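You operate a simulated robot arm through the tools that you are given. There is no shell and no other tool. Be economical: measure what you need, move in short steps, check, and stop when the job is done.

You run a simulated two-armed robot. Do the job below in one go: nothing can be reset, and whatever is moved stays where it is left.

Task
Trim the orange and red lanes to 11.8 volts on the lane display.
Fine: orange first; pick each lane on the meter dial; leave the volts dial and the other trims alone.

The check looks at the end state, three seconds after you hand in, the way a careful person would. Anything else that was tipped, shoved, dropped, spilled or broken makes it a failure.

Robot
Two 7-joint arms with fingered hands on one trunk, on a base that drives. Base frame: it is fixed to the floor where the robot stands at the start and does not move with it; the origin is under the middle of the robot, x ahead of it, y to its left, z up. Lengths are in cm, angles in degrees, forces in N, time in s.
The left shoulder is at the start at [9.9, 12.5, 100.7], the right one opposite. With the tool pointing down near the work surface each hand reaches from about 10 to 72 cm from the robot's upright axis, wherever it stands, measured 20 degrees to its own side. Places, roughly: cream trim dial [50, 30, 50]; green trim dial [50, 20, 50]; main switch [50, 10, 60]; orange trim dial [50, 20, 50]; red trim dial [50, 40, 50]; volts dial [70, -60, 80]. Payload 3.6 kg a hand.
The tool frame of a hand sits at the grasp point between the pads (the TCP): z along the fingers, y along the line on which they close. The tips reach 3 cm beyond it. The gripper opens to 10.4 cm. The gripper's body begins 3.5 cm behind the TCP. The gripper is a hand of 4 fingers: y runs from the thumb to the fingers, the wrist lies at [-1.5, -10.4, -17.8] in the tool frame.
Orientation is told as [roll, pitch, yaw] about the base's x, y, z axes, in that order, counted from this pose: with the fingers straight down and the wrist toward the robot, the tool's x, y and z point along [0, 1, 0], [1, 0, 0] and [0, 0, -1] of the base frame.

Tools
- The arms move only by the tool play_rows. It takes "left_targets", "right_targets" or both (then of equal length, played together; a hand with none holds still); each is text: rows parted by semicolons, each of 6 numbers parted by spaces: the shift along the tool's x, y, z in units of 200 mm (1.0 is 200 mm), then the turn, a rotation vector about the tool's x, y, z in units of 180 degrees (1.0 is 180 degrees). In form: tx ty tz ax ay az; .... A call has 1 to 20 rows; each row is the pose to reach, as a shift and turn from the pose commanded when the call began, along the tool's axes at that moment. A call with a number of a shift or a turn outside -1 to 1 is refused whole. A row lasts 0.2 s, in which the tool goes at most 5 cm and 8.6 degrees; a call with a longer step from one row to the next is refused whole. A pose out of reach is approached as far as the arm can. The call stops where the force on the tool passes 40 N (or 10 N more than at its start, if that is more) or the arm is blocked; 0.2 s more then pass. In this call time passes only in rows, and 0.2 s behind the last. It gives the time, the measured TCP pose, the force on the tool (base axes), the opening and the grip force at its end, in the units of the frame above (readings bear some noise), with the torque about the TCP (base axes, N m) and any sound that the robot's microphone picked up.
- Cameras (640 x 400 px; columns grow to the right, rows downward): "scene" is now at [21.61, 4.1, 115.53]; the picture's right is [0.46, -0.89, 0.00], its down [-0.37, -0.19, -0.91] and it looks along [0.81, 0.41, -0.42] (base axes); focal length 214 px, centre (320, 200). "left" rides on the left gripper at [-6.1, -9.2, -13] in its tool frame; the picture's right is [-0.81, -0.28, 0.52], its down [0.53, -0.71, 0.46] and it looks along [0.24, 0.64, 0.72] (tool axes); focal length 275 px, centre (320, 200). "right" rides on the right gripper at [6.1, -9.2, -13] in its tool frame; the picture's right is [-0.81, 0.28, -0.52], its down [-0.53, -0.71, 0.46] and it looks along [-0.24, 0.64, 0.72] (tool axes); focal length 275 px, centre (320, 200). There is no depth. A picture from a camera that has moved, and an enlarged one, comes with that camera's place and axes in the base frame and with its lens.
- capture(camera): a new picture of that camera. The clock stands still meanwhile.
- slide_trunk(by): slides the trunk up (or, below 0, down) by that many cm; the arms and the scene camera ride with it, the base frame stays. It gives what a move gives, with no picture.
- drive_base(legs): drives the robot by 1 to 6 legs, each [ahead, left, turn to the left] in cm, cm and degrees, along the robot's own axes; the way and the turn of a leg run together, so that a leg with both is an arc; at most 150 cm and 180 degrees a leg. The arms and the cameras ride along, it lands a little off, and it stops where it bumps. It gives what a move gives.
- set_fingers(index, middle, ring, thumb_bend, thumb_turn, hand): sets how far each is bent, from 0 (flat) to 1 (curled in); at 0.3 the hand is open as for a grip, at 0.7 the pads meet at the TCP. One left out holds its place. A second passes; each finger stops where it meets its share of the squeeze, and holds until it gets a number again. It is the only way to open and close the hand. It gives what a move gives, with no picture; readings hold the bend of each and the force on the fingers (four entries, about 0 where the hand has none), thumb and palm. thumb_turn goes from beside the hand (0) to across from the fingers (1), as for a grip.
- pan_tilt(pan, tilt): turns the head with the scene camera to pan (to the left, within 80 degrees either way) and tilt (down, from -29 to 69), counted from straight ahead of the robot. It gives what a move gives.
- zoom(camera, box): a new picture of the part [left, top, right, bottom] of that camera's present view, enlarged. The clock stands still meanwhile.
- finish_job(): hands the job in; it is judged then, once.

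Go step by step. Nothing tells you exact positions but the pictures and the camera data: compare them with the known pose of the tool, close in by small moves and look again before you grip or let go. The budget is 120 turns and 108 pictures, counting those below and the enlarged ones. Unless the task says otherwise, let go and move clear before handing in, and close with one line.

The tools are called after "Request:" as name(argument=value, ...) on one line, values as JSON. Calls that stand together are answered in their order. play_rows: Moves the arms, as the interface text tells. Its arguments: {"type":"object","properties":{"left_targets":{"type":"string"},"right_targets":{"type":"string"}},"required":[]} The other tools are called the same way: slide_trunk (by) slides the trunk up or down; set_fingers (index, middle, ring, thumb_bend, thumb_turn, hand) moves the fingers one by one; drive_base (legs) drives the base; pan_tilt (pan, tilt) turns the head that bears the scene camera; capture (camera) takes a picture; zoom (camera, box) takes an enlarged picture of a part of a camera's view; finish_job () hands the job in.

At the start:

```text
time_s: 0.0
left_ee_pos: [26.08, 32.9, 63.91]
left_tcp_rot: [0.1, 0.0, 0.0]
left_ft_force: [0.4, 0.6, 0.2]
left_ft_torque: [0.02, 0.01, -0.02]
left_width: 10.35
left_grip_force: 0.1
left_shape: jaw
left_bend: [0.3, 0.3, 0.3, 0.3, 0.98]
left_finger forces: [0.0, 0.0, 0.1, 0.0, 0.0, 0.0]
right_ee_pos: [48.59, -0.32, 115.12]
right_tcp_rot: [0.0, 0.1, 0.1]
right_ft_force: [0.2, -0.7, 1.1]
right_ft_torque: [-0.01, 0.04, 0.04]
right_width: 10.35
right_grip_force: 0.0
right_shape: jaw
right_bend: [0.3, 0.3, 0.3, 0.3, 0.98]
right_finger forces: [0.1, 0.1, 0.0, 0.1, 0.0, 0.0]
trunk travel left (down, up): [-23.5, 30.2]
robot x, y, heading: [0.02, 0.05, 0.2]
head pan, tilt: [27.1, 24.8]
```

scene: 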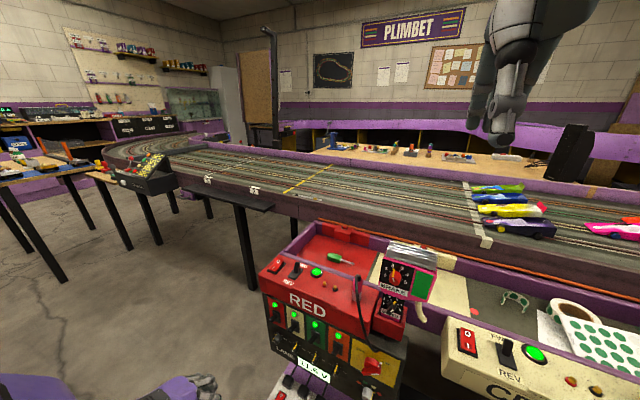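
right: 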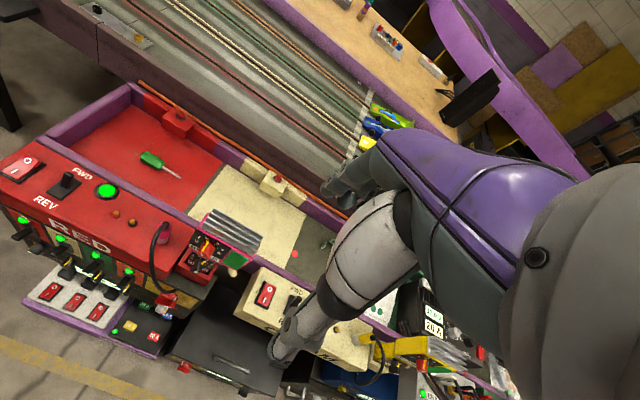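
left: 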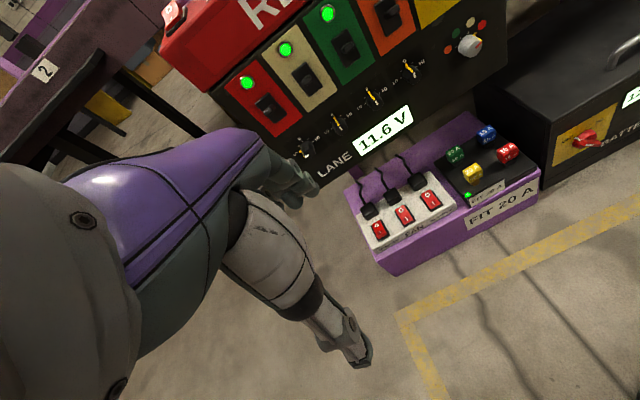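

I see the lane panel with four switches, trim knobs below, a lane display reading 11.6 V and a selector dial at the right. I'll look closer.

Request:
zoom(camera="left", box=[200, 0, 520, 200])

Request:
pan_tilt(pan=20, tilt=50)

Request:
capture(camera="scene")

```text
2.00 times, centred on (360, 100) of left
camera zoom: at [16.89, 26.82, 77.08], right [-0.28, -0.81, -0.52], down [-0.71, 0.53, -0.46], along [0.64, 0.24, -0.72], focal length 551 px, centre (240, 400)
```

zoom: 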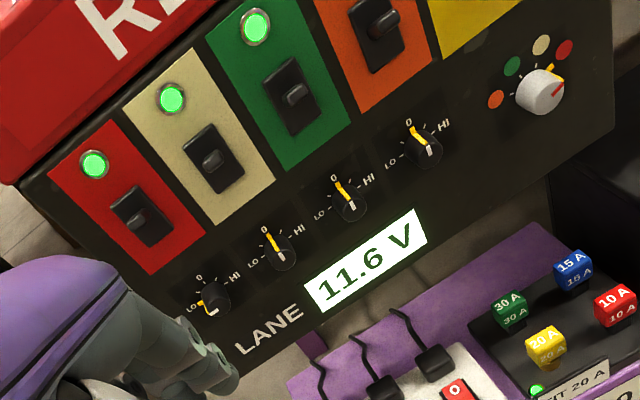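

```text
time_s: 0.9
left_ee_pos: [26.25, 33.0, 64.03]
left_tcp_rot: [0.0, 0.1, 0.1]
left_ft_force: [-0.9, 0.5, 0.1]
left_ft_torque: [-0.02, 0.04, -0.02]
left_width: 10.37
left_grip_force: 0.1
left_shape: jaw
left_bend: [0.3, 0.3, 0.3, 0.3, 0.98]
left_finger forces: [0.0, 0.1, 0.0, 0.0, 0.1, 0.1]
right_ee_pos: [48.5, -0.24, 114.96]
right_tcp_rot: [-0.1, 0.1, 0.0]
right_ft_force: [0.7, 0.7, -0.1]
right_ft_torque: [-0.02, 0.01, 0.03]
right_width: 10.37
right_grip_force: 0.1
right_shape: jaw
right_bend: [0.3, 0.3, 0.3, 0.3, 0.98]
right_finger forces: [0.1, 0.0, 0.1, 0.1, 0.0, 0.0]
trunk travel left (down, up): [-23.5, 30.2]
robot x, y, heading: [0.2, -0.01, 0.0]
head pan, tilt: [20.0, 50.0]
```

```text
103 pictures are left
camera scene: at [20.64, 2.54, 111.75], right [0.34, -0.94, 0.0], down [-0.72, -0.26, -0.64], along [0.6, 0.22, -0.77], focal length 214 px, centre (320, 200)
```

scene: 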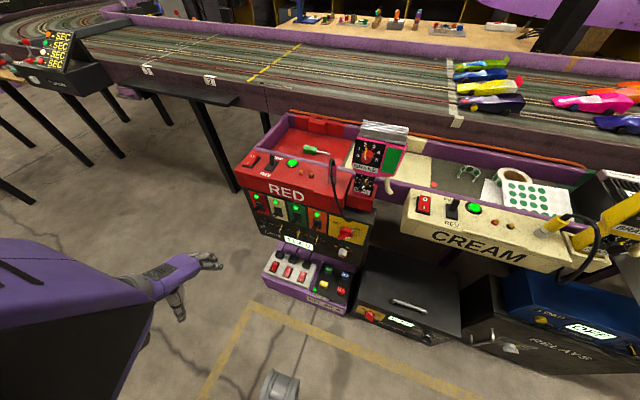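

The trims sit in a row at about z 50, y 34 to 16, with the selector at y≈8. I'll zoom with the scene camera to triangulate.

Request:
zoom(camera="scene", box=[230, 140, 390, 240])

Request:
zoom(camera="scene", box=[230, 215, 390, 315])

Request:
zoom(camera="left", box=[410, 0, 538, 80])

Request:
zoom(camera="left", box=[280, 40, 440, 140])

```text
4.00 times, centred on (310, 190) of scene
camera zoom: at [20.64, 2.54, 111.75], right [0.34, -0.94, 0.0], down [-0.72, -0.26, -0.64], along [0.6, 0.22, -0.77], focal length 858 px, centre (360, 240)
```

zoom: 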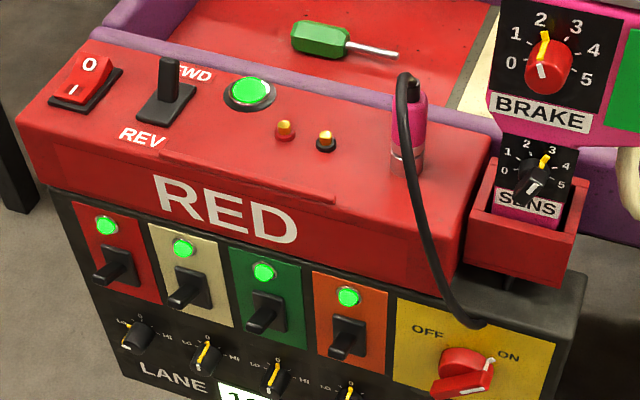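

```text
4.00 times, centred on (310, 265) of scene
camera zoom: at [20.64, 2.54, 111.75], right [0.34, -0.94, 0.0], down [-0.72, -0.26, -0.64], along [0.6, 0.22, -0.77], focal length 858 px, centre (360, -60)
```

zoom: 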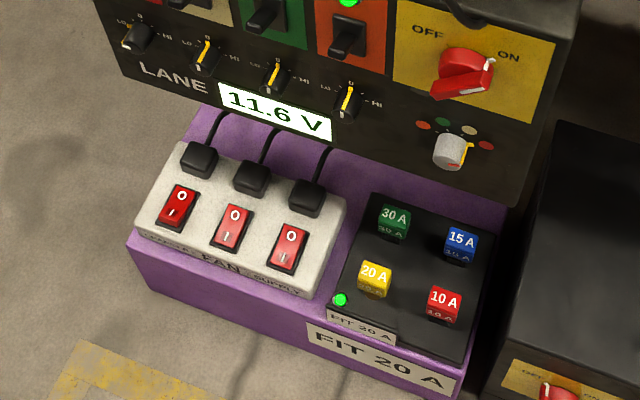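

```text
5.00 times, centred on (474, 40) of left
camera zoom: at [16.89, 26.82, 77.08], right [-0.28, -0.81, -0.52], down [-0.71, 0.53, -0.46], along [0.64, 0.24, -0.72], focal length 1376 px, centre (-450, 1000)
```

zoom: 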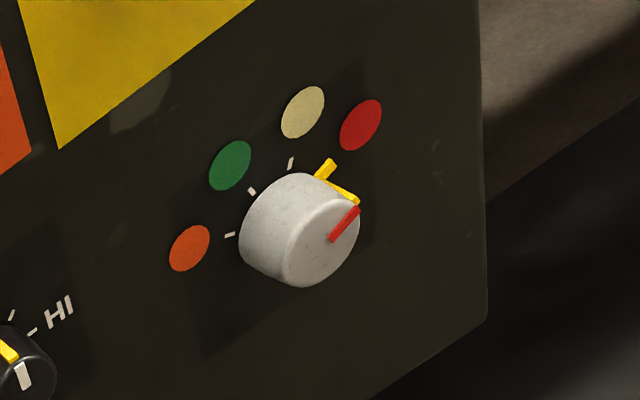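

```text
4.00 times, centred on (360, 90) of left
camera zoom: at [16.89, 26.82, 77.08], right [-0.28, -0.81, -0.52], down [-0.71, 0.53, -0.46], along [0.64, 0.24, -0.72], focal length 1101 px, centre (160, 640)
```

zoom: 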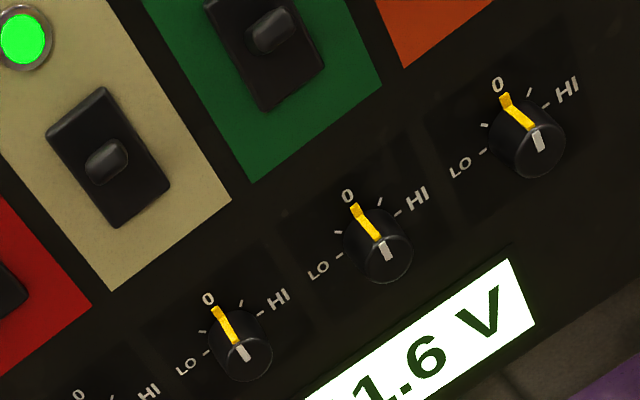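

Selector is around [53, 6.5, 47], orange trim [53, 15.5, 48.5], red trim [52, 35, 50]; they face me with free space below. Before bringing the hand down in front I'll check the space near my base.

Request:
pan_tilt(pan=20, tilt=69)

Request:
capture(camera="scene")

```text
time_s: 1.7
left_ee_pos: [26.21, 32.85, 64.15]
left_tcp_rot: [0.0, 0.0, 0.0]
left_ft_force: [-0.5, -0.5, 0.2]
left_ft_torque: [0.0, 0.0, 0.01]
left_width: 10.34
left_grip_force: 0.0
left_shape: jaw
left_bend: [0.3, 0.3, 0.3, 0.3, 0.98]
left_finger forces: [0.1, 0.0, 0.0, 0.0, 0.0, 0.0]
right_ee_pos: [48.52, -0.24, 115.02]
right_tcp_rot: [0.0, 0.0, 0.1]
right_ft_force: [0.0, 0.0, 0.0]
right_ft_torque: [0.01, -0.02, 0.03]
right_width: 10.37
right_grip_force: 0.0
right_shape: jaw
right_bend: [0.3, 0.3, 0.3, 0.3, 0.98]
right_finger forces: [0.0, 0.1, 0.0, 0.0, 0.1, 0.0]
trunk travel left (down, up): [-23.5, 30.2]
robot x, y, heading: [-0.01, -0.2, 0.0]
head pan, tilt: [20.0, 68.8]
```

```text
98 pictures are left
camera scene: at [18.66, 1.81, 109.56], right [0.34, -0.94, 0.0], down [-0.88, -0.32, -0.36], along [0.34, 0.12, -0.93], focal length 214 px, centre (320, 200)
```

scene: 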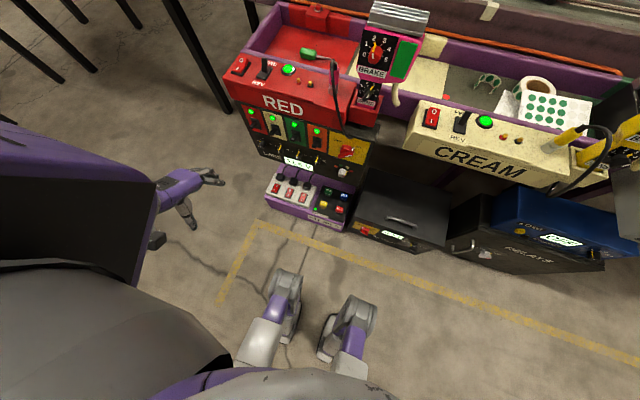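

Only my feet are below, on the floor, so there is room. I'll turn the left hand so its fingers point forward and bring it in front of the panel at a standoff.

Request:
play_rows(left_targets="-0.059 0.049 0.068 -0.0455 0 0; -0.118 0.098 0.136 -0.091 0 0; -0.177 0.147 0.205 -0.1364 0 0; -0.236 0.196 0.273 -0.1818 0 0; -0.295 0.245 0.341 -0.2273 0 0; -0.355 0.295 0.409 -0.2727 0 0; -0.414 0.344 0.477 -0.3182 0 0; -0.473 0.393 0.545 -0.3636 0 0; -0.532 0.442 0.614 -0.409 0 0; -0.591 0.491 0.682 -0.4545 0 0; -0.65 0.54 0.75 -0.5 0 0")

Request:
capture(camera="left")

Request:
capture(camera="scene")

```text
time_s: 4.1
left_ee_pos: [36.4, 19.83, 52.09]
left_tcp_rot: [-165.8, -89.8, 165.7]
left_ft_force: [0.5, 0.1, 0.0]
left_ft_torque: [-0.01, 0.0, 0.02]
left_width: 10.38
left_grip_force: 0.0
left_shape: jaw
left_bend: [0.3, 0.3, 0.3, 0.3, 0.98]
left_finger forces: [0.0, 0.1, 0.0, 0.0, 0.0, 0.0]
left hand out of reach, approached as far as the arm can: row 11
right_ee_pos: [48.25, -0.28, 115.13]
right_tcp_rot: [0.0, -0.1, -0.1]
right_ft_force: [-0.6, -0.4, 0.1]
right_ft_torque: [0.01, -0.02, -0.02]
right_width: 10.36
right_grip_force: 0.1
right_shape: jaw
right_bend: [0.3, 0.3, 0.3, 0.3, 0.98]
right_finger forces: [0.0, 0.1, 0.0, 0.0, 0.0, 0.0]
trunk travel left (down, up): [-23.5, 30.2]
robot x, y, heading: [0.01, 0.14, -0.1]
head pan, tilt: [20.0, 68.8]
```

```text
97 pictures are left
camera left: at [23.34, 13.79, 42.83], right [0.52, -0.81, -0.27], down [0.46, 0.53, -0.71], along [0.72, 0.24, 0.65], focal length 275 px, centre (320, 200)
```

left: 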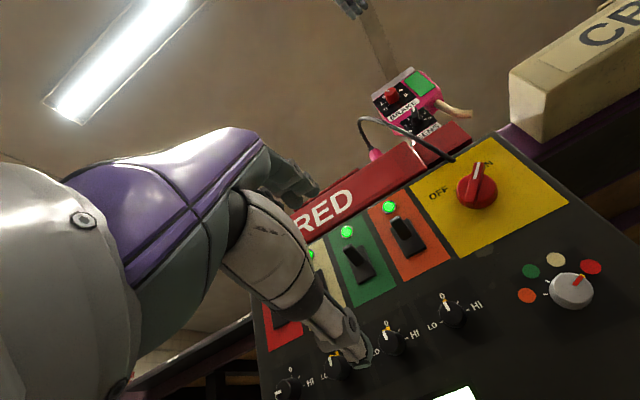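

```text
96 pictures are left
camera scene: at [18.52, 1.82, 109.58], right [0.34, -0.94, 0.0], down [-0.88, -0.32, -0.36], along [0.34, 0.12, -0.93], focal length 214 px, centre (320, 200)
```

scene: 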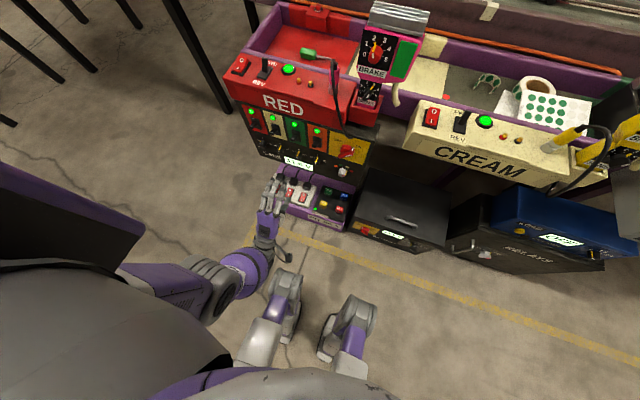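

The hand is fine, but low reach is limited; I'll lower the trunk 15 cm to bring the shoulder nearer, then raise the hand again.

Request:
slide_trunk(by=-15)

```text
time_s: 5.9
left_ee_pos: [36.36, 20.0, 37.0]
left_tcp_rot: [152.9, -90.0, -152.9]
left_ft_force: [0.2, 0.2, 0.0]
left_ft_torque: [0.02, 0.03, -0.04]
left_width: 10.38
left_grip_force: 0.1
left_shape: jaw
left_bend: [0.3, 0.3, 0.3, 0.3, 0.98]
left_finger forces: [0.0, 0.1, 0.0, 0.0, 0.0, 0.1]
right_ee_pos: [49.05, -0.34, 99.5]
right_tcp_rot: [0.1, 0.6, 0.0]
right_ft_force: [-0.2, -0.1, -0.1]
right_ft_torque: [-0.02, 0.02, 0.02]
right_width: 10.39
right_grip_force: 0.1
right_shape: jaw
right_bend: [0.3, 0.3, 0.3, 0.3, 0.98]
right_finger forces: [0.1, 0.0, 0.1, 0.1, 0.0, 0.0]
trunk travel left (down, up): [-8.5, 45.2]
robot x, y, heading: [-0.05, -0.07, -0.1]
head pan, tilt: [20.0, 68.8]
```

Now I'll bring the hand in front of the selector, still well clear, and look.

Request:
play_rows(left_targets="-0.13 0.097 0.04 0 0 0; -0.27 0.194 0.08 0 0 0; -0.405 0.291 0.12 0 0 0; -0.54 0.388 0.16 0 0 0; -0.675 0.485 0.18 0 0 0")

Request:
capture(camera="left")

Request:
pan_tilt(pan=5, tilt=50)

Request:
capture(camera="scene")

```text
time_s: 6.8
left_ee_pos: [38.75, 15.62, 42.61]
left_tcp_rot: [84.4, -80.5, -87.4]
left_ft_force: [-0.4, -0.3, -1.4]
left_ft_torque: [0.02, -0.01, 0.0]
left_width: 10.4
left_grip_force: 0.1
left_shape: jaw
left_bend: [0.3, 0.3, 0.3, 0.3, 0.98]
left_finger forces: [0.0, 0.1, 0.1, 0.0, 0.0, 0.0]
right_ee_pos: [49.11, -0.36, 99.59]
right_tcp_rot: [0.1, 0.5, 0.1]
right_ft_force: [-0.2, -0.2, -0.5]
right_ft_torque: [-0.02, 0.03, -0.01]
right_width: 10.37
right_grip_force: 0.1
right_shape: jaw
right_bend: [0.3, 0.3, 0.3, 0.3, 0.98]
right_finger forces: [0.0, 0.0, 0.0, 0.1, 0.1, 0.0]
trunk travel left (down, up): [-8.5, 45.2]
robot x, y, heading: [0.01, 0.14, 0.1]
head pan, tilt: [20.0, 68.8]
stopped in row 4 (left hand): the arm was blocked; the commanded pose is now the measured one
```

```text
95 pictures are left
camera left: at [25.27, 11.79, 32.71], right [0.47, -0.78, -0.41], down [0.48, 0.62, -0.62], along [0.74, 0.1, 0.66], focal length 275 px, centre (320, 200)
```

left: 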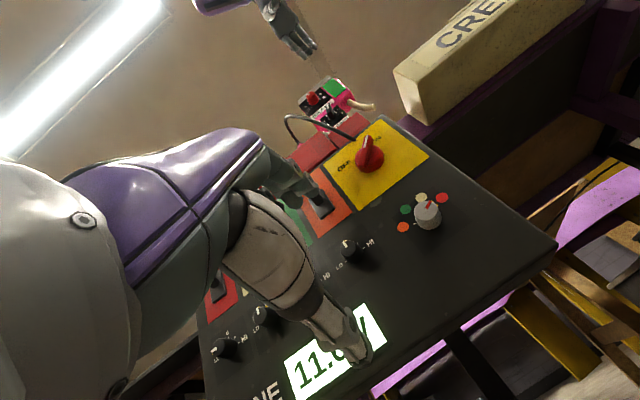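

```text
time_s: 7.7
left_ee_pos: [38.88, 15.52, 42.5]
left_tcp_rot: [84.6, -80.5, -87.6]
left_ft_force: [1.1, -0.7, 0.2]
left_ft_torque: [0.02, 0.05, 0.02]
left_width: 10.39
left_grip_force: 0.1
left_shape: jaw
left_bend: [0.3, 0.3, 0.3, 0.3, 0.98]
left_finger forces: [0.0, 0.0, 0.0, 0.0, 0.1, 0.0]
right_ee_pos: [49.21, -0.41, 99.45]
right_tcp_rot: [0.1, 0.7, 0.0]
right_ft_force: [0.6, -0.9, -0.2]
right_ft_torque: [0.04, 0.02, 0.01]
right_width: 10.37
right_grip_force: 0.0
right_shape: jaw
right_bend: [0.3, 0.3, 0.3, 0.3, 0.98]
right_finger forces: [0.0, 0.0, 0.1, 0.1, 0.1, 0.0]
trunk travel left (down, up): [-8.5, 45.2]
robot x, y, heading: [0.15, -0.4, 0.0]
head pan, tilt: [5.0, 50.0]
```

```text
94 pictures are left
camera scene: at [26.44, 0.58, 94.84], right [0.09, -1.0, 0.0], down [-0.76, -0.07, -0.64], along [0.64, 0.06, -0.77], focal length 214 px, centre (320, 200)
```

scene: 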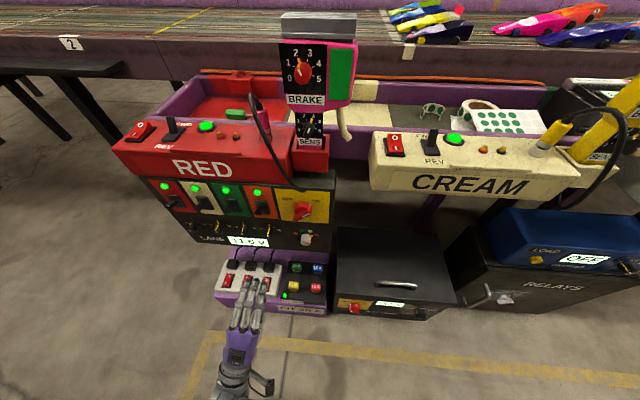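

The arm got cramped against itself (no contact force), so I'll back the base up and shift right to give the left arm room.

Request:
drive_base(legs=[[-12, -12, 0]])

Request:
capture(camera="scene")

```text
time_s: 9.3
left_ee_pos: [26.98, 3.68, 42.55]
left_tcp_rot: [84.6, -80.4, -87.7]
left_ft_force: [1.4, -0.3, -0.2]
left_ft_torque: [0.0, 0.0, 0.02]
left_width: 10.4
left_grip_force: 0.1
left_shape: jaw
left_bend: [0.3, 0.3, 0.3, 0.3, 0.98]
left_finger forces: [0.0, 0.0, 0.1, 0.0, 0.1, 0.0]
right_ee_pos: [37.35, -12.22, 99.5]
right_tcp_rot: [0.1, 0.7, 0.0]
right_ft_force: [0.0, -0.1, -0.3]
right_ft_torque: [-0.01, 0.01, 0.01]
right_width: 10.38
right_grip_force: 0.1
right_shape: jaw
right_bend: [0.3, 0.3, 0.3, 0.3, 0.98]
right_finger forces: [0.0, 0.1, 0.0, 0.0, 0.0, 0.1]
trunk travel left (down, up): [-8.5, 45.2]
robot x, y, heading: [-12.21, -11.84, -0.2]
head pan, tilt: [5.0, 50.0]
```

```text
93 pictures are left
camera scene: at [14.64, -11.3, 94.84], right [0.09, -1.0, 0.0], down [-0.76, -0.07, -0.64], along [0.64, 0.06, -0.77], focal length 214 px, centre (320, 200)
```

scene: 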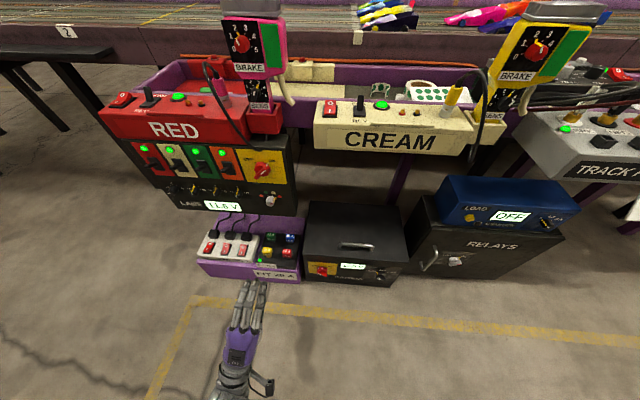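

More room now. I'll level the hand's roll and bring it in front of the selector at about x=42.

Request:
play_rows(left_targets="0.042 0.037 0.147 0 0.003 -0.0104; 0.084 0.073 0.294 0 0.006 -0.021; 0.125 0.11 0.441 0 0.009 -0.031; 0.167 0.146 0.588 0 0.012 -0.0416; 0.209 0.183 0.735 0 0.0155 -0.052")

Request:
capture(camera="left")

Request:
capture(camera="scene")

```text
time_s: 10.6
left_ee_pos: [41.93, 6.65, 46.59]
left_tcp_rot: [5.0, -89.3, -5.1]
left_ft_force: [1.0, 0.4, 0.2]
left_ft_torque: [0.01, -0.01, 0.01]
left_width: 10.41
left_grip_force: 0.1
left_shape: jaw
left_bend: [0.3, 0.3, 0.3, 0.3, 0.98]
left_finger forces: [0.0, 0.1, 0.0, 0.0, 0.0, 0.0]
right_ee_pos: [37.27, -12.2, 99.45]
right_tcp_rot: [0.2, 0.7, -0.2]
right_ft_force: [0.9, -1.0, 1.0]
right_ft_torque: [-0.01, -0.01, 0.0]
right_width: 10.37
right_grip_force: 0.1
right_shape: jaw
right_bend: [0.3, 0.3, 0.3, 0.3, 0.98]
right_finger forces: [0.0, 0.0, 0.0, 0.0, 0.1, 0.1]
trunk travel left (down, up): [-8.5, 45.2]
robot x, y, heading: [-12.21, -11.99, -0.1]
head pan, tilt: [5.0, 50.0]
```

```text
92 pictures are left
camera left: at [28.58, 0.59, 37.43], right [0.51, -0.81, -0.28], down [0.45, 0.53, -0.72], along [0.73, 0.24, 0.64], focal length 275 px, centre (320, 200)
```

left: 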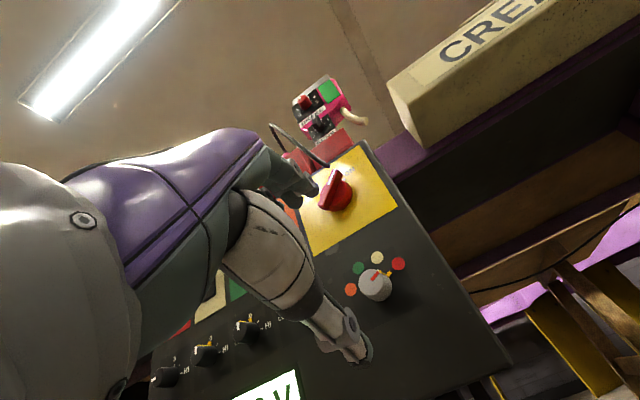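

```text
91 pictures are left
camera scene: at [14.66, -11.3, 94.83], right [0.09, -1.0, 0.0], down [-0.76, -0.07, -0.64], along [0.64, 0.06, -0.77], focal length 214 px, centre (320, 200)
```

scene: 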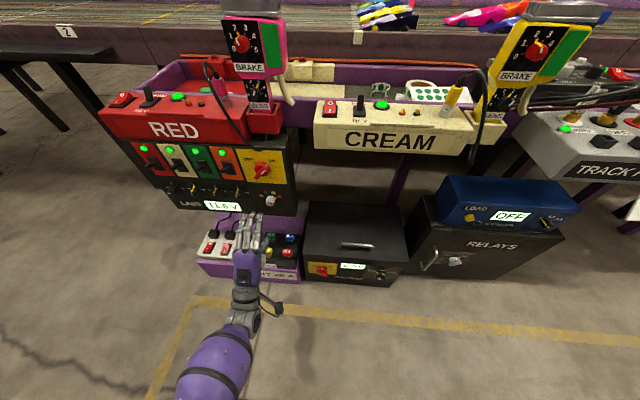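

The selector is confirmed at about [53, 6.6, 46.5], straight ahead of the hand. I'll narrow the fingers to slip past the main switch above and check.

Request:
set_fingers(hand="left", index=0.48, middle=0.48, ring=0.48, thumb_bend=0.48, thumb_turn=1)

Request:
capture(camera="left")

Request:
pan_tilt(pan=17, tilt=40)

Request:
zoom(camera="scene", box=[200, 140, 440, 290])

```text
time_s: 11.6
left_ee_pos: [41.74, 6.62, 46.44]
left_tcp_rot: [7.6, -89.3, -7.9]
left_ft_force: [0.2, -0.7, -0.2]
left_ft_torque: [0.05, -0.05, -0.01]
left_width: 5.79
left_grip_force: 0.0
left_shape: fingers
left_bend: [0.48, 0.48, 0.48, 0.48, 1.0]
left_finger forces: [0.1, 0.0, 0.0, 0.0, 0.0, 0.1]
right_ee_pos: [37.34, -12.13, 99.55]
right_tcp_rot: [0.1, 0.7, 0.0]
right_ft_force: [-0.1, 0.4, -0.4]
right_ft_torque: [0.02, -0.02, -0.03]
right_width: 10.36
right_grip_force: 0.0
right_shape: jaw
right_bend: [0.3, 0.3, 0.3, 0.3, 0.98]
right_finger forces: [0.0, 0.1, 0.0, 0.0, 0.1, 0.0]
trunk travel left (down, up): [-8.5, 45.2]
robot x, y, heading: [-11.78, -11.78, -0.2]
head pan, tilt: [5.0, 50.0]
```

```text
90 pictures are left
camera left: at [28.54, 0.59, 37.42], right [0.51, -0.81, -0.28], down [0.45, 0.53, -0.72], along [0.73, 0.24, 0.64], focal length 275 px, centre (320, 200)
```

left: 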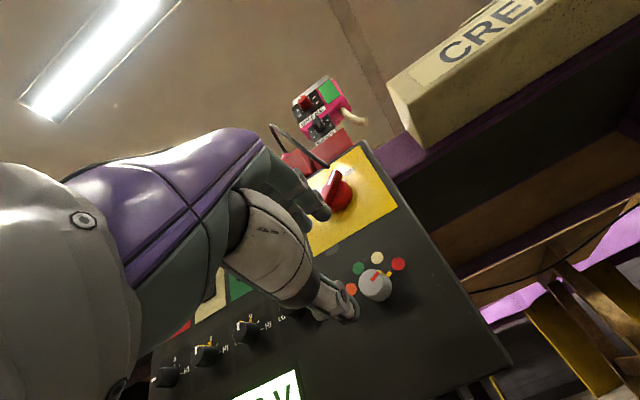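

```text
time_s: 12.3
left_ee_pos: [41.78, 6.49, 46.38]
left_tcp_rot: [8.1, -89.2, -8.3]
left_ft_force: [0.7, 0.9, -0.5]
left_ft_torque: [0.06, 0.0, 0.01]
left_width: 5.77
left_grip_force: 0.1
left_shape: fingers
left_bend: [0.48, 0.48, 0.48, 0.48, 1.0]
left_finger forces: [0.0, 0.1, 0.1, 0.1, 0.1, 0.0]
right_ee_pos: [37.33, -12.21, 99.55]
right_tcp_rot: [0.2, 0.7, -0.3]
right_ft_force: [-0.4, 0.7, 0.4]
right_ft_torque: [-0.02, 0.01, 0.0]
right_width: 10.37
right_grip_force: 0.0
right_shape: jaw
right_bend: [0.3, 0.3, 0.3, 0.3, 0.98]
right_finger forces: [0.0, 0.0, 0.0, 0.0, 0.1, 0.0]
trunk travel left (down, up): [-8.5, 45.2]
robot x, y, heading: [-11.79, -11.86, -0.1]
head pan, tilt: [17.0, 40.0]
```

```text
2.67 times, centred on (320, 215) of scene
camera zoom: at [15.05, -9.87, 95.9], right [0.25, -0.97, 0.0], down [-0.65, -0.17, -0.74], along [0.71, 0.18, -0.67], focal length 572 px, centre (320, 160)
```

zoom: 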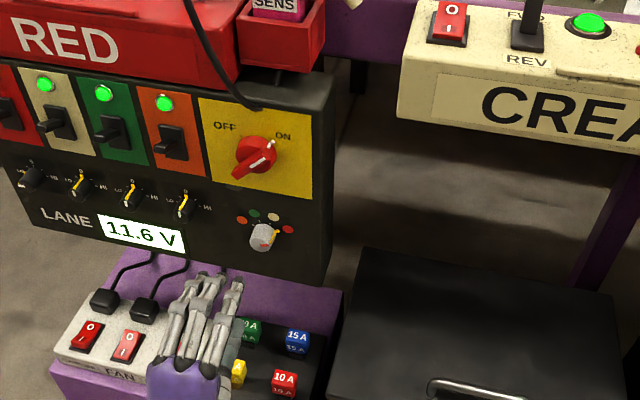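

The dots are about 40–45° apart, so I need roughly 130° counter-clockwise from red to orange. I'll test how far the hand can roll the other way first, in free space.

Request:
play_rows(left_targets="0 0 0 0 0 0.042; 0 0 0 0 0 0.084; 0 0 0 0 0 0.126; 0 0 0 0 0 0.168; 0 0 0 0 0 0.21; 0 0 0 0 0 0.25")

```text
time_s: 13.7
left_ee_pos: [41.95, 6.32, 46.64]
left_tcp_rot: [89.1, -44.8, -89.6]
left_ft_force: [0.5, 0.0, -0.5]
left_ft_torque: [-0.03, 0.03, -0.02]
left_width: 5.75
left_grip_force: 0.0
left_shape: fingers
left_bend: [0.48, 0.48, 0.48, 0.48, 1.0]
left_finger forces: [0.1, 0.0, 0.0, 0.0, 0.0, 0.1]
right_ee_pos: [37.31, -12.19, 99.44]
right_tcp_rot: [0.1, 0.7, -0.2]
right_ft_force: [-0.1, -0.6, -0.5]
right_ft_torque: [0.02, 0.04, -0.03]
right_width: 10.41
right_grip_force: 0.0
right_shape: jaw
right_bend: [0.3, 0.3, 0.3, 0.3, 0.98]
right_finger forces: [0.0, 0.0, 0.1, 0.0, 0.1, 0.1]
trunk travel left (down, up): [-8.5, 45.2]
robot x, y, heading: [-11.78, -12.0, 0.1]
head pan, tilt: [17.0, 40.0]
```

+45° roll works. Now I advance straight towards the selector, stopping with the tips about at the knob face.

Request:
play_rows(left_targets="0.002 -0.003 0.1 0 0 0; 0.003 -0.006 0.2 0 0 0; 0.005 -0.01 0.3 0 0 0; 0.006 -0.013 0.4 0 0 0")

Request:
capture(camera="left")

Request:
zoom(camera="scene", box=[220, 160, 380, 260])

```text
time_s: 14.7
left_ee_pos: [49.91, 6.44, 46.14]
left_tcp_rot: [89.1, -44.9, -89.6]
left_ft_force: [-0.7, -0.6, 0.2]
left_ft_torque: [0.0, -0.03, -0.01]
left_width: 5.74
left_grip_force: 0.1
left_shape: fingers
left_bend: [0.48, 0.48, 0.48, 0.48, 1.0]
left_finger forces: [0.0, 0.0, 0.0, 0.0, 0.0, 0.1]
right_ee_pos: [37.34, -12.28, 99.49]
right_tcp_rot: [0.1, 0.8, -0.2]
right_ft_force: [-0.4, 0.2, 0.5]
right_ft_torque: [0.01, -0.02, -0.01]
right_width: 10.37
right_grip_force: 0.0
right_shape: jaw
right_bend: [0.3, 0.3, 0.3, 0.3, 0.98]
right_finger forces: [0.0, 0.1, 0.0, 0.0, 0.0, 0.0]
trunk travel left (down, up): [-8.5, 45.2]
robot x, y, heading: [-11.71, -11.7, -0.1]
head pan, tilt: [17.0, 40.0]
```

```text
88 pictures are left
camera left: at [36.67, 8.84, 35.49], right [0.51, -0.38, -0.77], down [0.46, 0.88, -0.13], along [0.73, -0.29, 0.62], focal length 275 px, centre (320, 200)
```

left: 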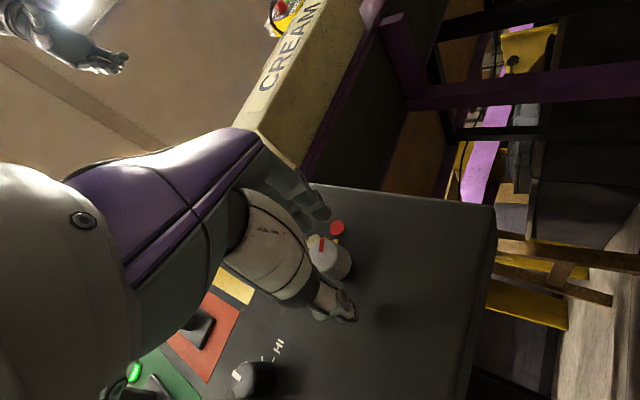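

```text
4.00 times, centred on (300, 210) of scene
camera zoom: at [15.04, -9.82, 95.9], right [0.26, -0.97, 0.0], down [-0.65, -0.17, -0.74], along [0.71, 0.19, -0.67], focal length 858 px, centre (400, 160)
```

zoom: 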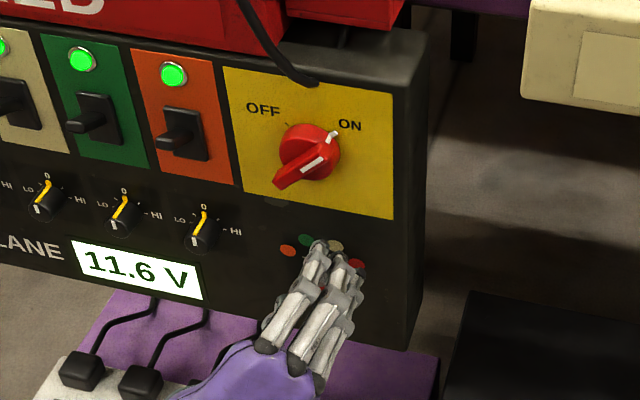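

The knob lies between fingers and thumb, spanning x≈51–54.4 on axis y 6.6, z 46.3. I advance 1 cm more and close on it gently.

Request:
play_rows(left_targets="0.006 0 0.025 0 0 0; 0.012 0 0.05 0 0 0")

Request:
set_fingers(hand="left", index=0.62, middle=0.62, ring=0.62, thumb_bend=0.62)

Request:
capture(camera="left")

Request:
zoom(camera="scene", box=[220, 160, 380, 260])

```text
time_s: 15.3
left_ee_pos: [50.85, 6.81, 46.53]
left_tcp_rot: [89.0, -44.8, -89.7]
left_ft_force: [-5.6, -0.8, -0.9]
left_ft_torque: [0.02, -0.18, -0.09]
left_width: 5.78
left_grip_force: 2.8
left_shape: fingers
left_bend: [0.48, 0.47, 0.48, 0.48, 1.0]
left_finger forces: [0.0, 5.1, 0.0, 0.0, 0.0, 0.0]
right_ee_pos: [37.33, -12.17, 99.58]
right_tcp_rot: [0.1, 0.7, -0.2]
right_ft_force: [-0.1, 0.7, 0.3]
right_ft_torque: [0.01, 0.01, -0.03]
right_width: 10.36
right_grip_force: 0.1
right_shape: jaw
right_bend: [0.3, 0.3, 0.3, 0.3, 0.98]
right_finger forces: [0.0, 0.1, 0.0, 0.1, 0.0, 0.1]
trunk travel left (down, up): [-8.5, 45.2]
robot x, y, heading: [-12.0, -12.07, -0.3]
head pan, tilt: [17.0, 40.0]
```

```text
time_s: 16.3
left_ee_pos: [51.02, 6.99, 46.54]
left_tcp_rot: [89.0, -44.9, -89.5]
left_ft_force: [-1.2, -1.7, 1.0]
left_ft_torque: [0.0, -0.02, -0.05]
left_width: 2.35
left_grip_force: 1.4
left_shape: fingers
left_bend: [0.6, 0.62, 0.62, 0.62, 1.0]
left_finger forces: [1.6, 0.0, 0.0, 0.1, 0.1, 0.1]
right_ee_pos: [37.29, -12.28, 99.44]
right_tcp_rot: [0.0, 0.7, -0.1]
right_ft_force: [-0.1, 0.6, -0.3]
right_ft_torque: [0.04, 0.01, -0.02]
right_width: 10.36
right_grip_force: 0.0
right_shape: jaw
right_bend: [0.3, 0.3, 0.3, 0.3, 0.98]
right_finger forces: [0.0, 0.0, 0.1, 0.0, 0.0, 0.0]
trunk travel left (down, up): [-8.5, 45.2]
robot x, y, heading: [-11.89, -11.75, 0.1]
head pan, tilt: [17.0, 40.0]
```

```text
86 pictures are left
camera left: at [37.7, 9.18, 35.83], right [0.51, -0.38, -0.77], down [0.46, 0.88, -0.13], along [0.73, -0.29, 0.62], focal length 275 px, centre (320, 200)
```

left: 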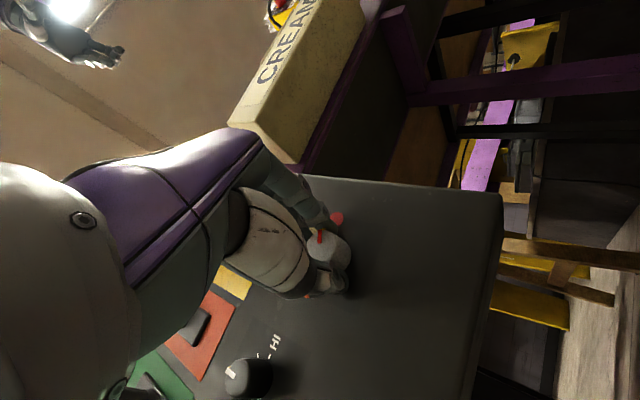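

```text
4.00 times, centred on (300, 210) of scene
camera zoom: at [15.03, -9.79, 95.92], right [0.26, -0.97, 0.0], down [-0.65, -0.18, -0.74], along [0.71, 0.19, -0.67], focal length 858 px, centre (400, 160)
```

zoom: 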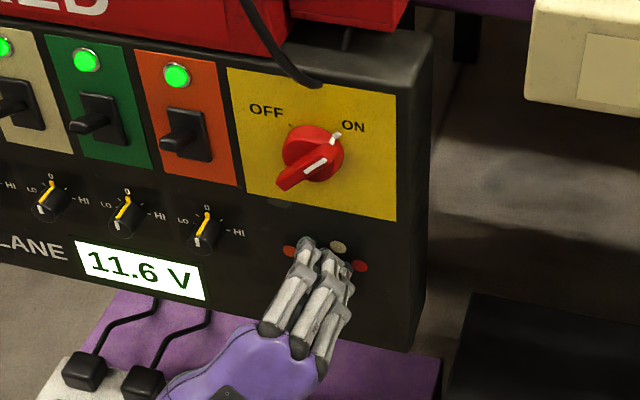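

Only one finger touches so far. I close further until thumb and fingers hold the knob.

Request:
set_fingers(hand="left", index=0.72, middle=0.72, ring=0.72, thumb_bend=0.72)

Request:
zoom(camera="left", box=[220, 150, 420, 275])

```text
time_s: 17.3
left_ee_pos: [51.03, 6.79, 46.61]
left_tcp_rot: [89.1, -44.9, -89.7]
left_ft_force: [5.9, -6.0, 5.6]
left_ft_torque: [0.01, -0.12, -0.07]
left_width: 1.95
left_grip_force: 11.0
left_shape: fingers
left_bend: [0.6, 0.66, 0.72, 0.65, 1.0]
left_finger forces: [8.3, 5.9, 0.1, 0.0, 7.4, 0.0]
right_ee_pos: [37.29, -12.26, 99.45]
right_tcp_rot: [0.0, 0.7, -0.3]
right_ft_force: [-0.2, 0.2, 0.5]
right_ft_torque: [0.01, 0.02, 0.02]
right_width: 10.37
right_grip_force: 0.1
right_shape: jaw
right_bend: [0.3, 0.3, 0.3, 0.3, 0.98]
right_finger forces: [0.0, 0.1, 0.0, 0.0, 0.0, 0.1]
trunk travel left (down, up): [-8.5, 45.2]
robot x, y, heading: [-11.66, -12.15, -0.2]
head pan, tilt: [17.0, 40.0]
```

```text
3.20 times, centred on (320, 212) of left
camera zoom: at [37.74, 9.15, 35.88], right [0.51, -0.38, -0.77], down [0.46, 0.88, -0.13], along [0.73, -0.29, 0.62], focal length 881 px, centre (320, 160)
```

zoom: 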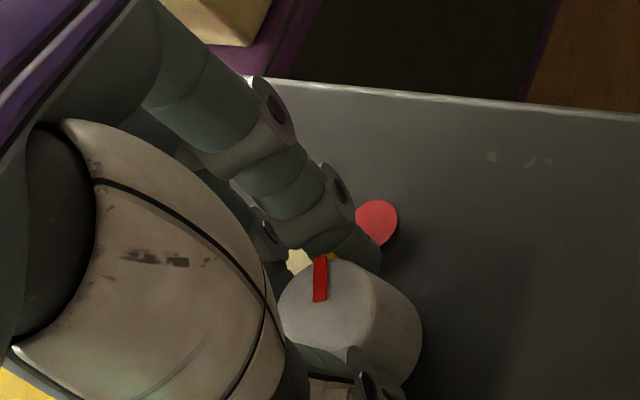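

Index, middle and thumb have the knob. I turn counter-clockwise about 43° around the knob's axis.

Request:
play_rows(left_targets="0 -0.003 0 0 0 -0.04; 0 -0.007 0 0 0 -0.08; 0 -0.011 0 0 0 -0.12; 0.001 -0.015 0 0 0 -0.16; 0.002 -0.019 0 0 0 -0.2; 0.002 -0.023 0 0 0 -0.24")

Request:
capture(camera="left")

Request:
zoom(camera="scene", box=[220, 160, 380, 260])

```text
time_s: 18.7
left_ee_pos: [51.07, 7.05, 46.33]
left_tcp_rot: [70.9, -88.1, -71.3]
left_ft_force: [0.1, -6.0, 7.9]
left_ft_torque: [-0.02, -0.19, -0.19]
left_width: 1.94
left_grip_force: 11.3
left_shape: fingers
left_bend: [0.58, 0.67, 0.72, 0.66, 1.0]
left_finger forces: [12.0, 4.2, 0.0, 0.1, 6.4, 0.0]
right_ee_pos: [37.37, -12.31, 99.63]
right_tcp_rot: [0.1, 0.7, -0.2]
right_ft_force: [0.7, 0.2, 0.5]
right_ft_torque: [-0.01, -0.04, -0.01]
right_width: 10.38
right_grip_force: 0.1
right_shape: jaw
right_bend: [0.3, 0.3, 0.3, 0.3, 0.98]
right_finger forces: [0.0, 0.1, 0.1, 0.0, 0.0, 0.0]
trunk travel left (down, up): [-8.5, 45.2]
robot x, y, heading: [-12.0, -11.73, -0.2]
head pan, tilt: [17.0, 40.0]
```

```text
83 pictures are left
camera left: at [37.73, 1.41, 37.09], right [0.51, -0.8, -0.31], down [0.45, 0.55, -0.7], along [0.73, 0.22, 0.64], focal length 275 px, centre (320, 200)
```

left: 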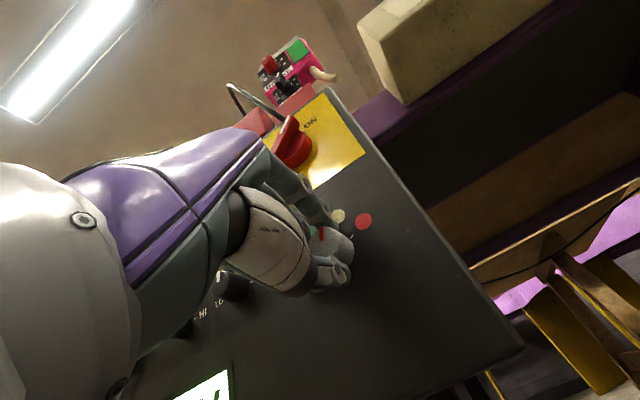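

```text
4.00 times, centred on (300, 210) of scene
camera zoom: at [14.98, -9.77, 95.95], right [0.27, -0.96, 0.0], down [-0.65, -0.18, -0.74], along [0.71, 0.2, -0.67], focal length 858 px, centre (400, 160)
```

zoom: 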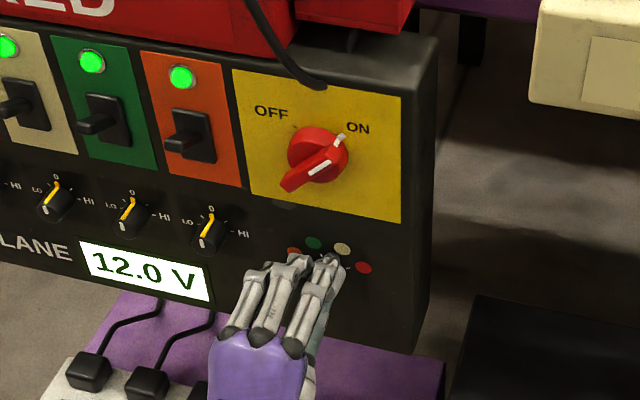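

The display changed (12.0 V), so the selector stepped one lane. I keep turning another 43°.

Request:
play_rows(left_targets="0 -0.003 0 0 0 -0.04; 0 -0.007 0 0 0 -0.08; 0 -0.011 0 0 0 -0.12; 0.001 -0.015 0 0 0 -0.16; 0.002 -0.019 0 0 0 -0.2; 0.002 -0.023 0 0 0 -0.24")

Request:
capture(camera="left")

Request:
zoom(camera="scene", box=[220, 160, 380, 260])

```text
time_s: 20.1
left_ee_pos: [50.94, 7.0, 45.84]
left_tcp_rot: [-89.1, -48.7, 89.0]
left_ft_force: [-1.9, -8.0, 11.2]
left_ft_torque: [0.0, -0.27, -0.2]
left_width: 1.95
left_grip_force: 10.5
left_shape: fingers
left_bend: [0.58, 0.72, 0.72, 0.66, 0.99]
left_finger forces: [11.2, 0.7, 0.0, 0.0, 8.4, 0.0]
right_ee_pos: [37.24, -12.34, 99.42]
right_tcp_rot: [0.3, 0.7, -0.2]
right_ft_force: [-0.1, 0.4, 0.1]
right_ft_torque: [-0.03, -0.02, 0.04]
right_width: 10.37
right_grip_force: 0.1
right_shape: jaw
right_bend: [0.3, 0.3, 0.3, 0.3, 0.98]
right_finger forces: [0.1, 0.0, 0.0, 0.0, 0.1, 0.1]
trunk travel left (down, up): [-8.5, 45.2]
robot x, y, heading: [-11.66, -11.87, -0.3]
head pan, tilt: [17.0, 40.0]
```

```text
81 pictures are left
camera left: at [37.76, -3.44, 43.2], right [0.52, -0.79, 0.32], down [0.45, -0.07, -0.89], along [0.73, 0.6, 0.32], focal length 275 px, centre (320, 200)
```

left: 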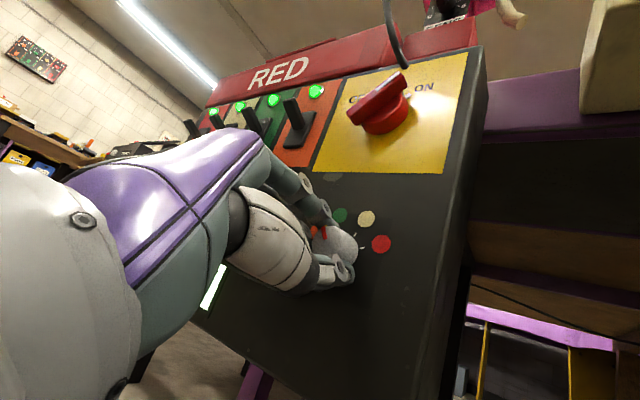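

```text
4.00 times, centred on (300, 210) of scene
camera zoom: at [14.94, -9.76, 95.97], right [0.27, -0.96, 0.0], down [-0.65, -0.18, -0.74], along [0.71, 0.2, -0.67], focal length 858 px, centre (400, 160)
```

zoom: 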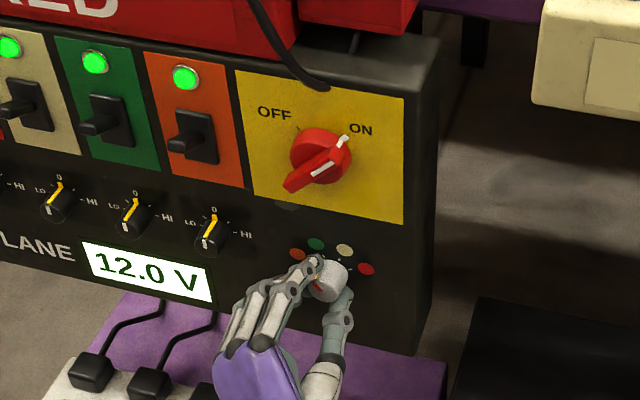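

Pointer is at green/centre-left now. I turn one more step to orange, correcting slightly for the side load.

Request:
play_rows(left_targets="-0.003 -0.002 0 0 0 -0.04; -0.006 -0.005 0 0 0 -0.08; -0.009 -0.007 0 0 0 -0.12; -0.011 -0.01 0 0 0 -0.16; -0.013 -0.012 0 0 0 -0.2; -0.015 -0.014 0 0 0 -0.24")

Request:
capture(camera="left")

Request:
zoom(camera="scene", box=[220, 160, 380, 260])

```text
time_s: 21.5
left_ee_pos: [50.87, 6.91, 45.77]
left_tcp_rot: [-89.4, -5.4, 89.7]
left_ft_force: [-2.1, -2.8, 5.2]
left_ft_torque: [0.04, -0.16, -0.12]
left_width: 1.87
left_grip_force: 8.3
left_shape: fingers
left_bend: [0.6, 0.72, 0.72, 0.65, 1.0]
left_finger forces: [7.6, 0.6, 0.0, 0.0, 8.8, 0.1]
right_ee_pos: [37.19, -12.26, 99.5]
right_tcp_rot: [0.0, 0.7, -0.1]
right_ft_force: [-0.3, 0.5, -0.2]
right_ft_torque: [-0.01, -0.04, 0.0]
right_width: 10.37
right_grip_force: 0.0
right_shape: jaw
right_bend: [0.3, 0.3, 0.3, 0.3, 0.98]
right_finger forces: [0.0, 0.0, 0.0, 0.0, 0.1, 0.0]
trunk travel left (down, up): [-8.5, 45.2]
robot x, y, heading: [-11.73, -12.02, -0.1]
head pan, tilt: [17.0, 40.0]
```

```text
79 pictures are left
camera left: at [37.85, -2.73, 51.17], right [0.52, -0.35, 0.78], down [0.45, -0.66, -0.6], along [0.73, 0.66, -0.19], focal length 275 px, centre (320, 200)
```

left: 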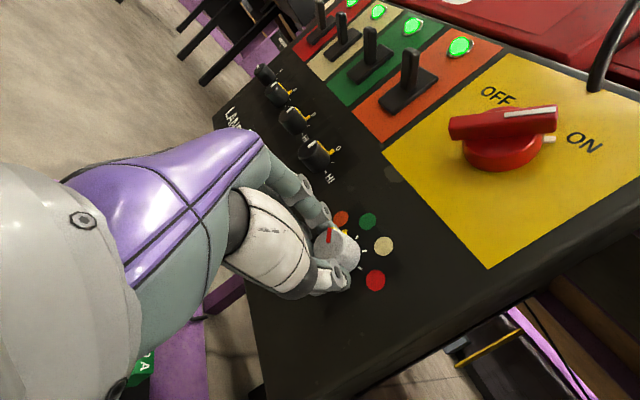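

```text
4.00 times, centred on (300, 210) of scene
camera zoom: at [14.98, -9.69, 95.96], right [0.27, -0.96, 0.0], down [-0.64, -0.18, -0.74], along [0.71, 0.2, -0.67], focal length 858 px, centre (400, 160)
```

zoom: 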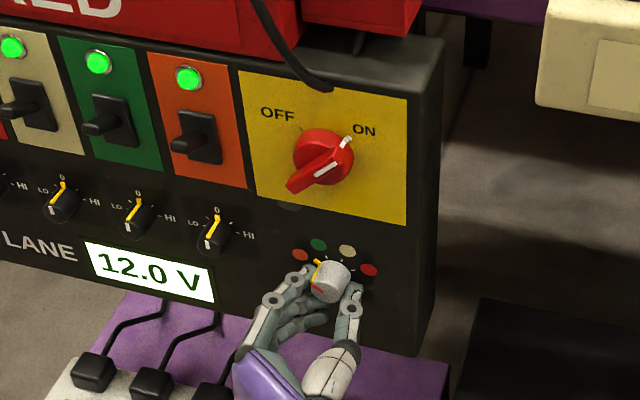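

Let me zoom to see exactly where the pointer stands.

Request:
zoom(camera="left", box=[280, 190, 400, 300])

```text
3.64 times, centred on (340, 245) of left
camera zoom: at [37.85, -2.73, 51.17], right [0.52, -0.35, 0.78], down [0.45, -0.66, -0.6], along [0.73, 0.66, -0.19], focal length 1001 px, centre (247, 36)
```

zoom: 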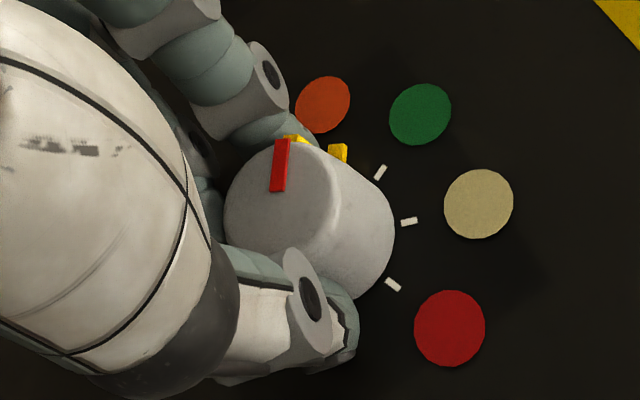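

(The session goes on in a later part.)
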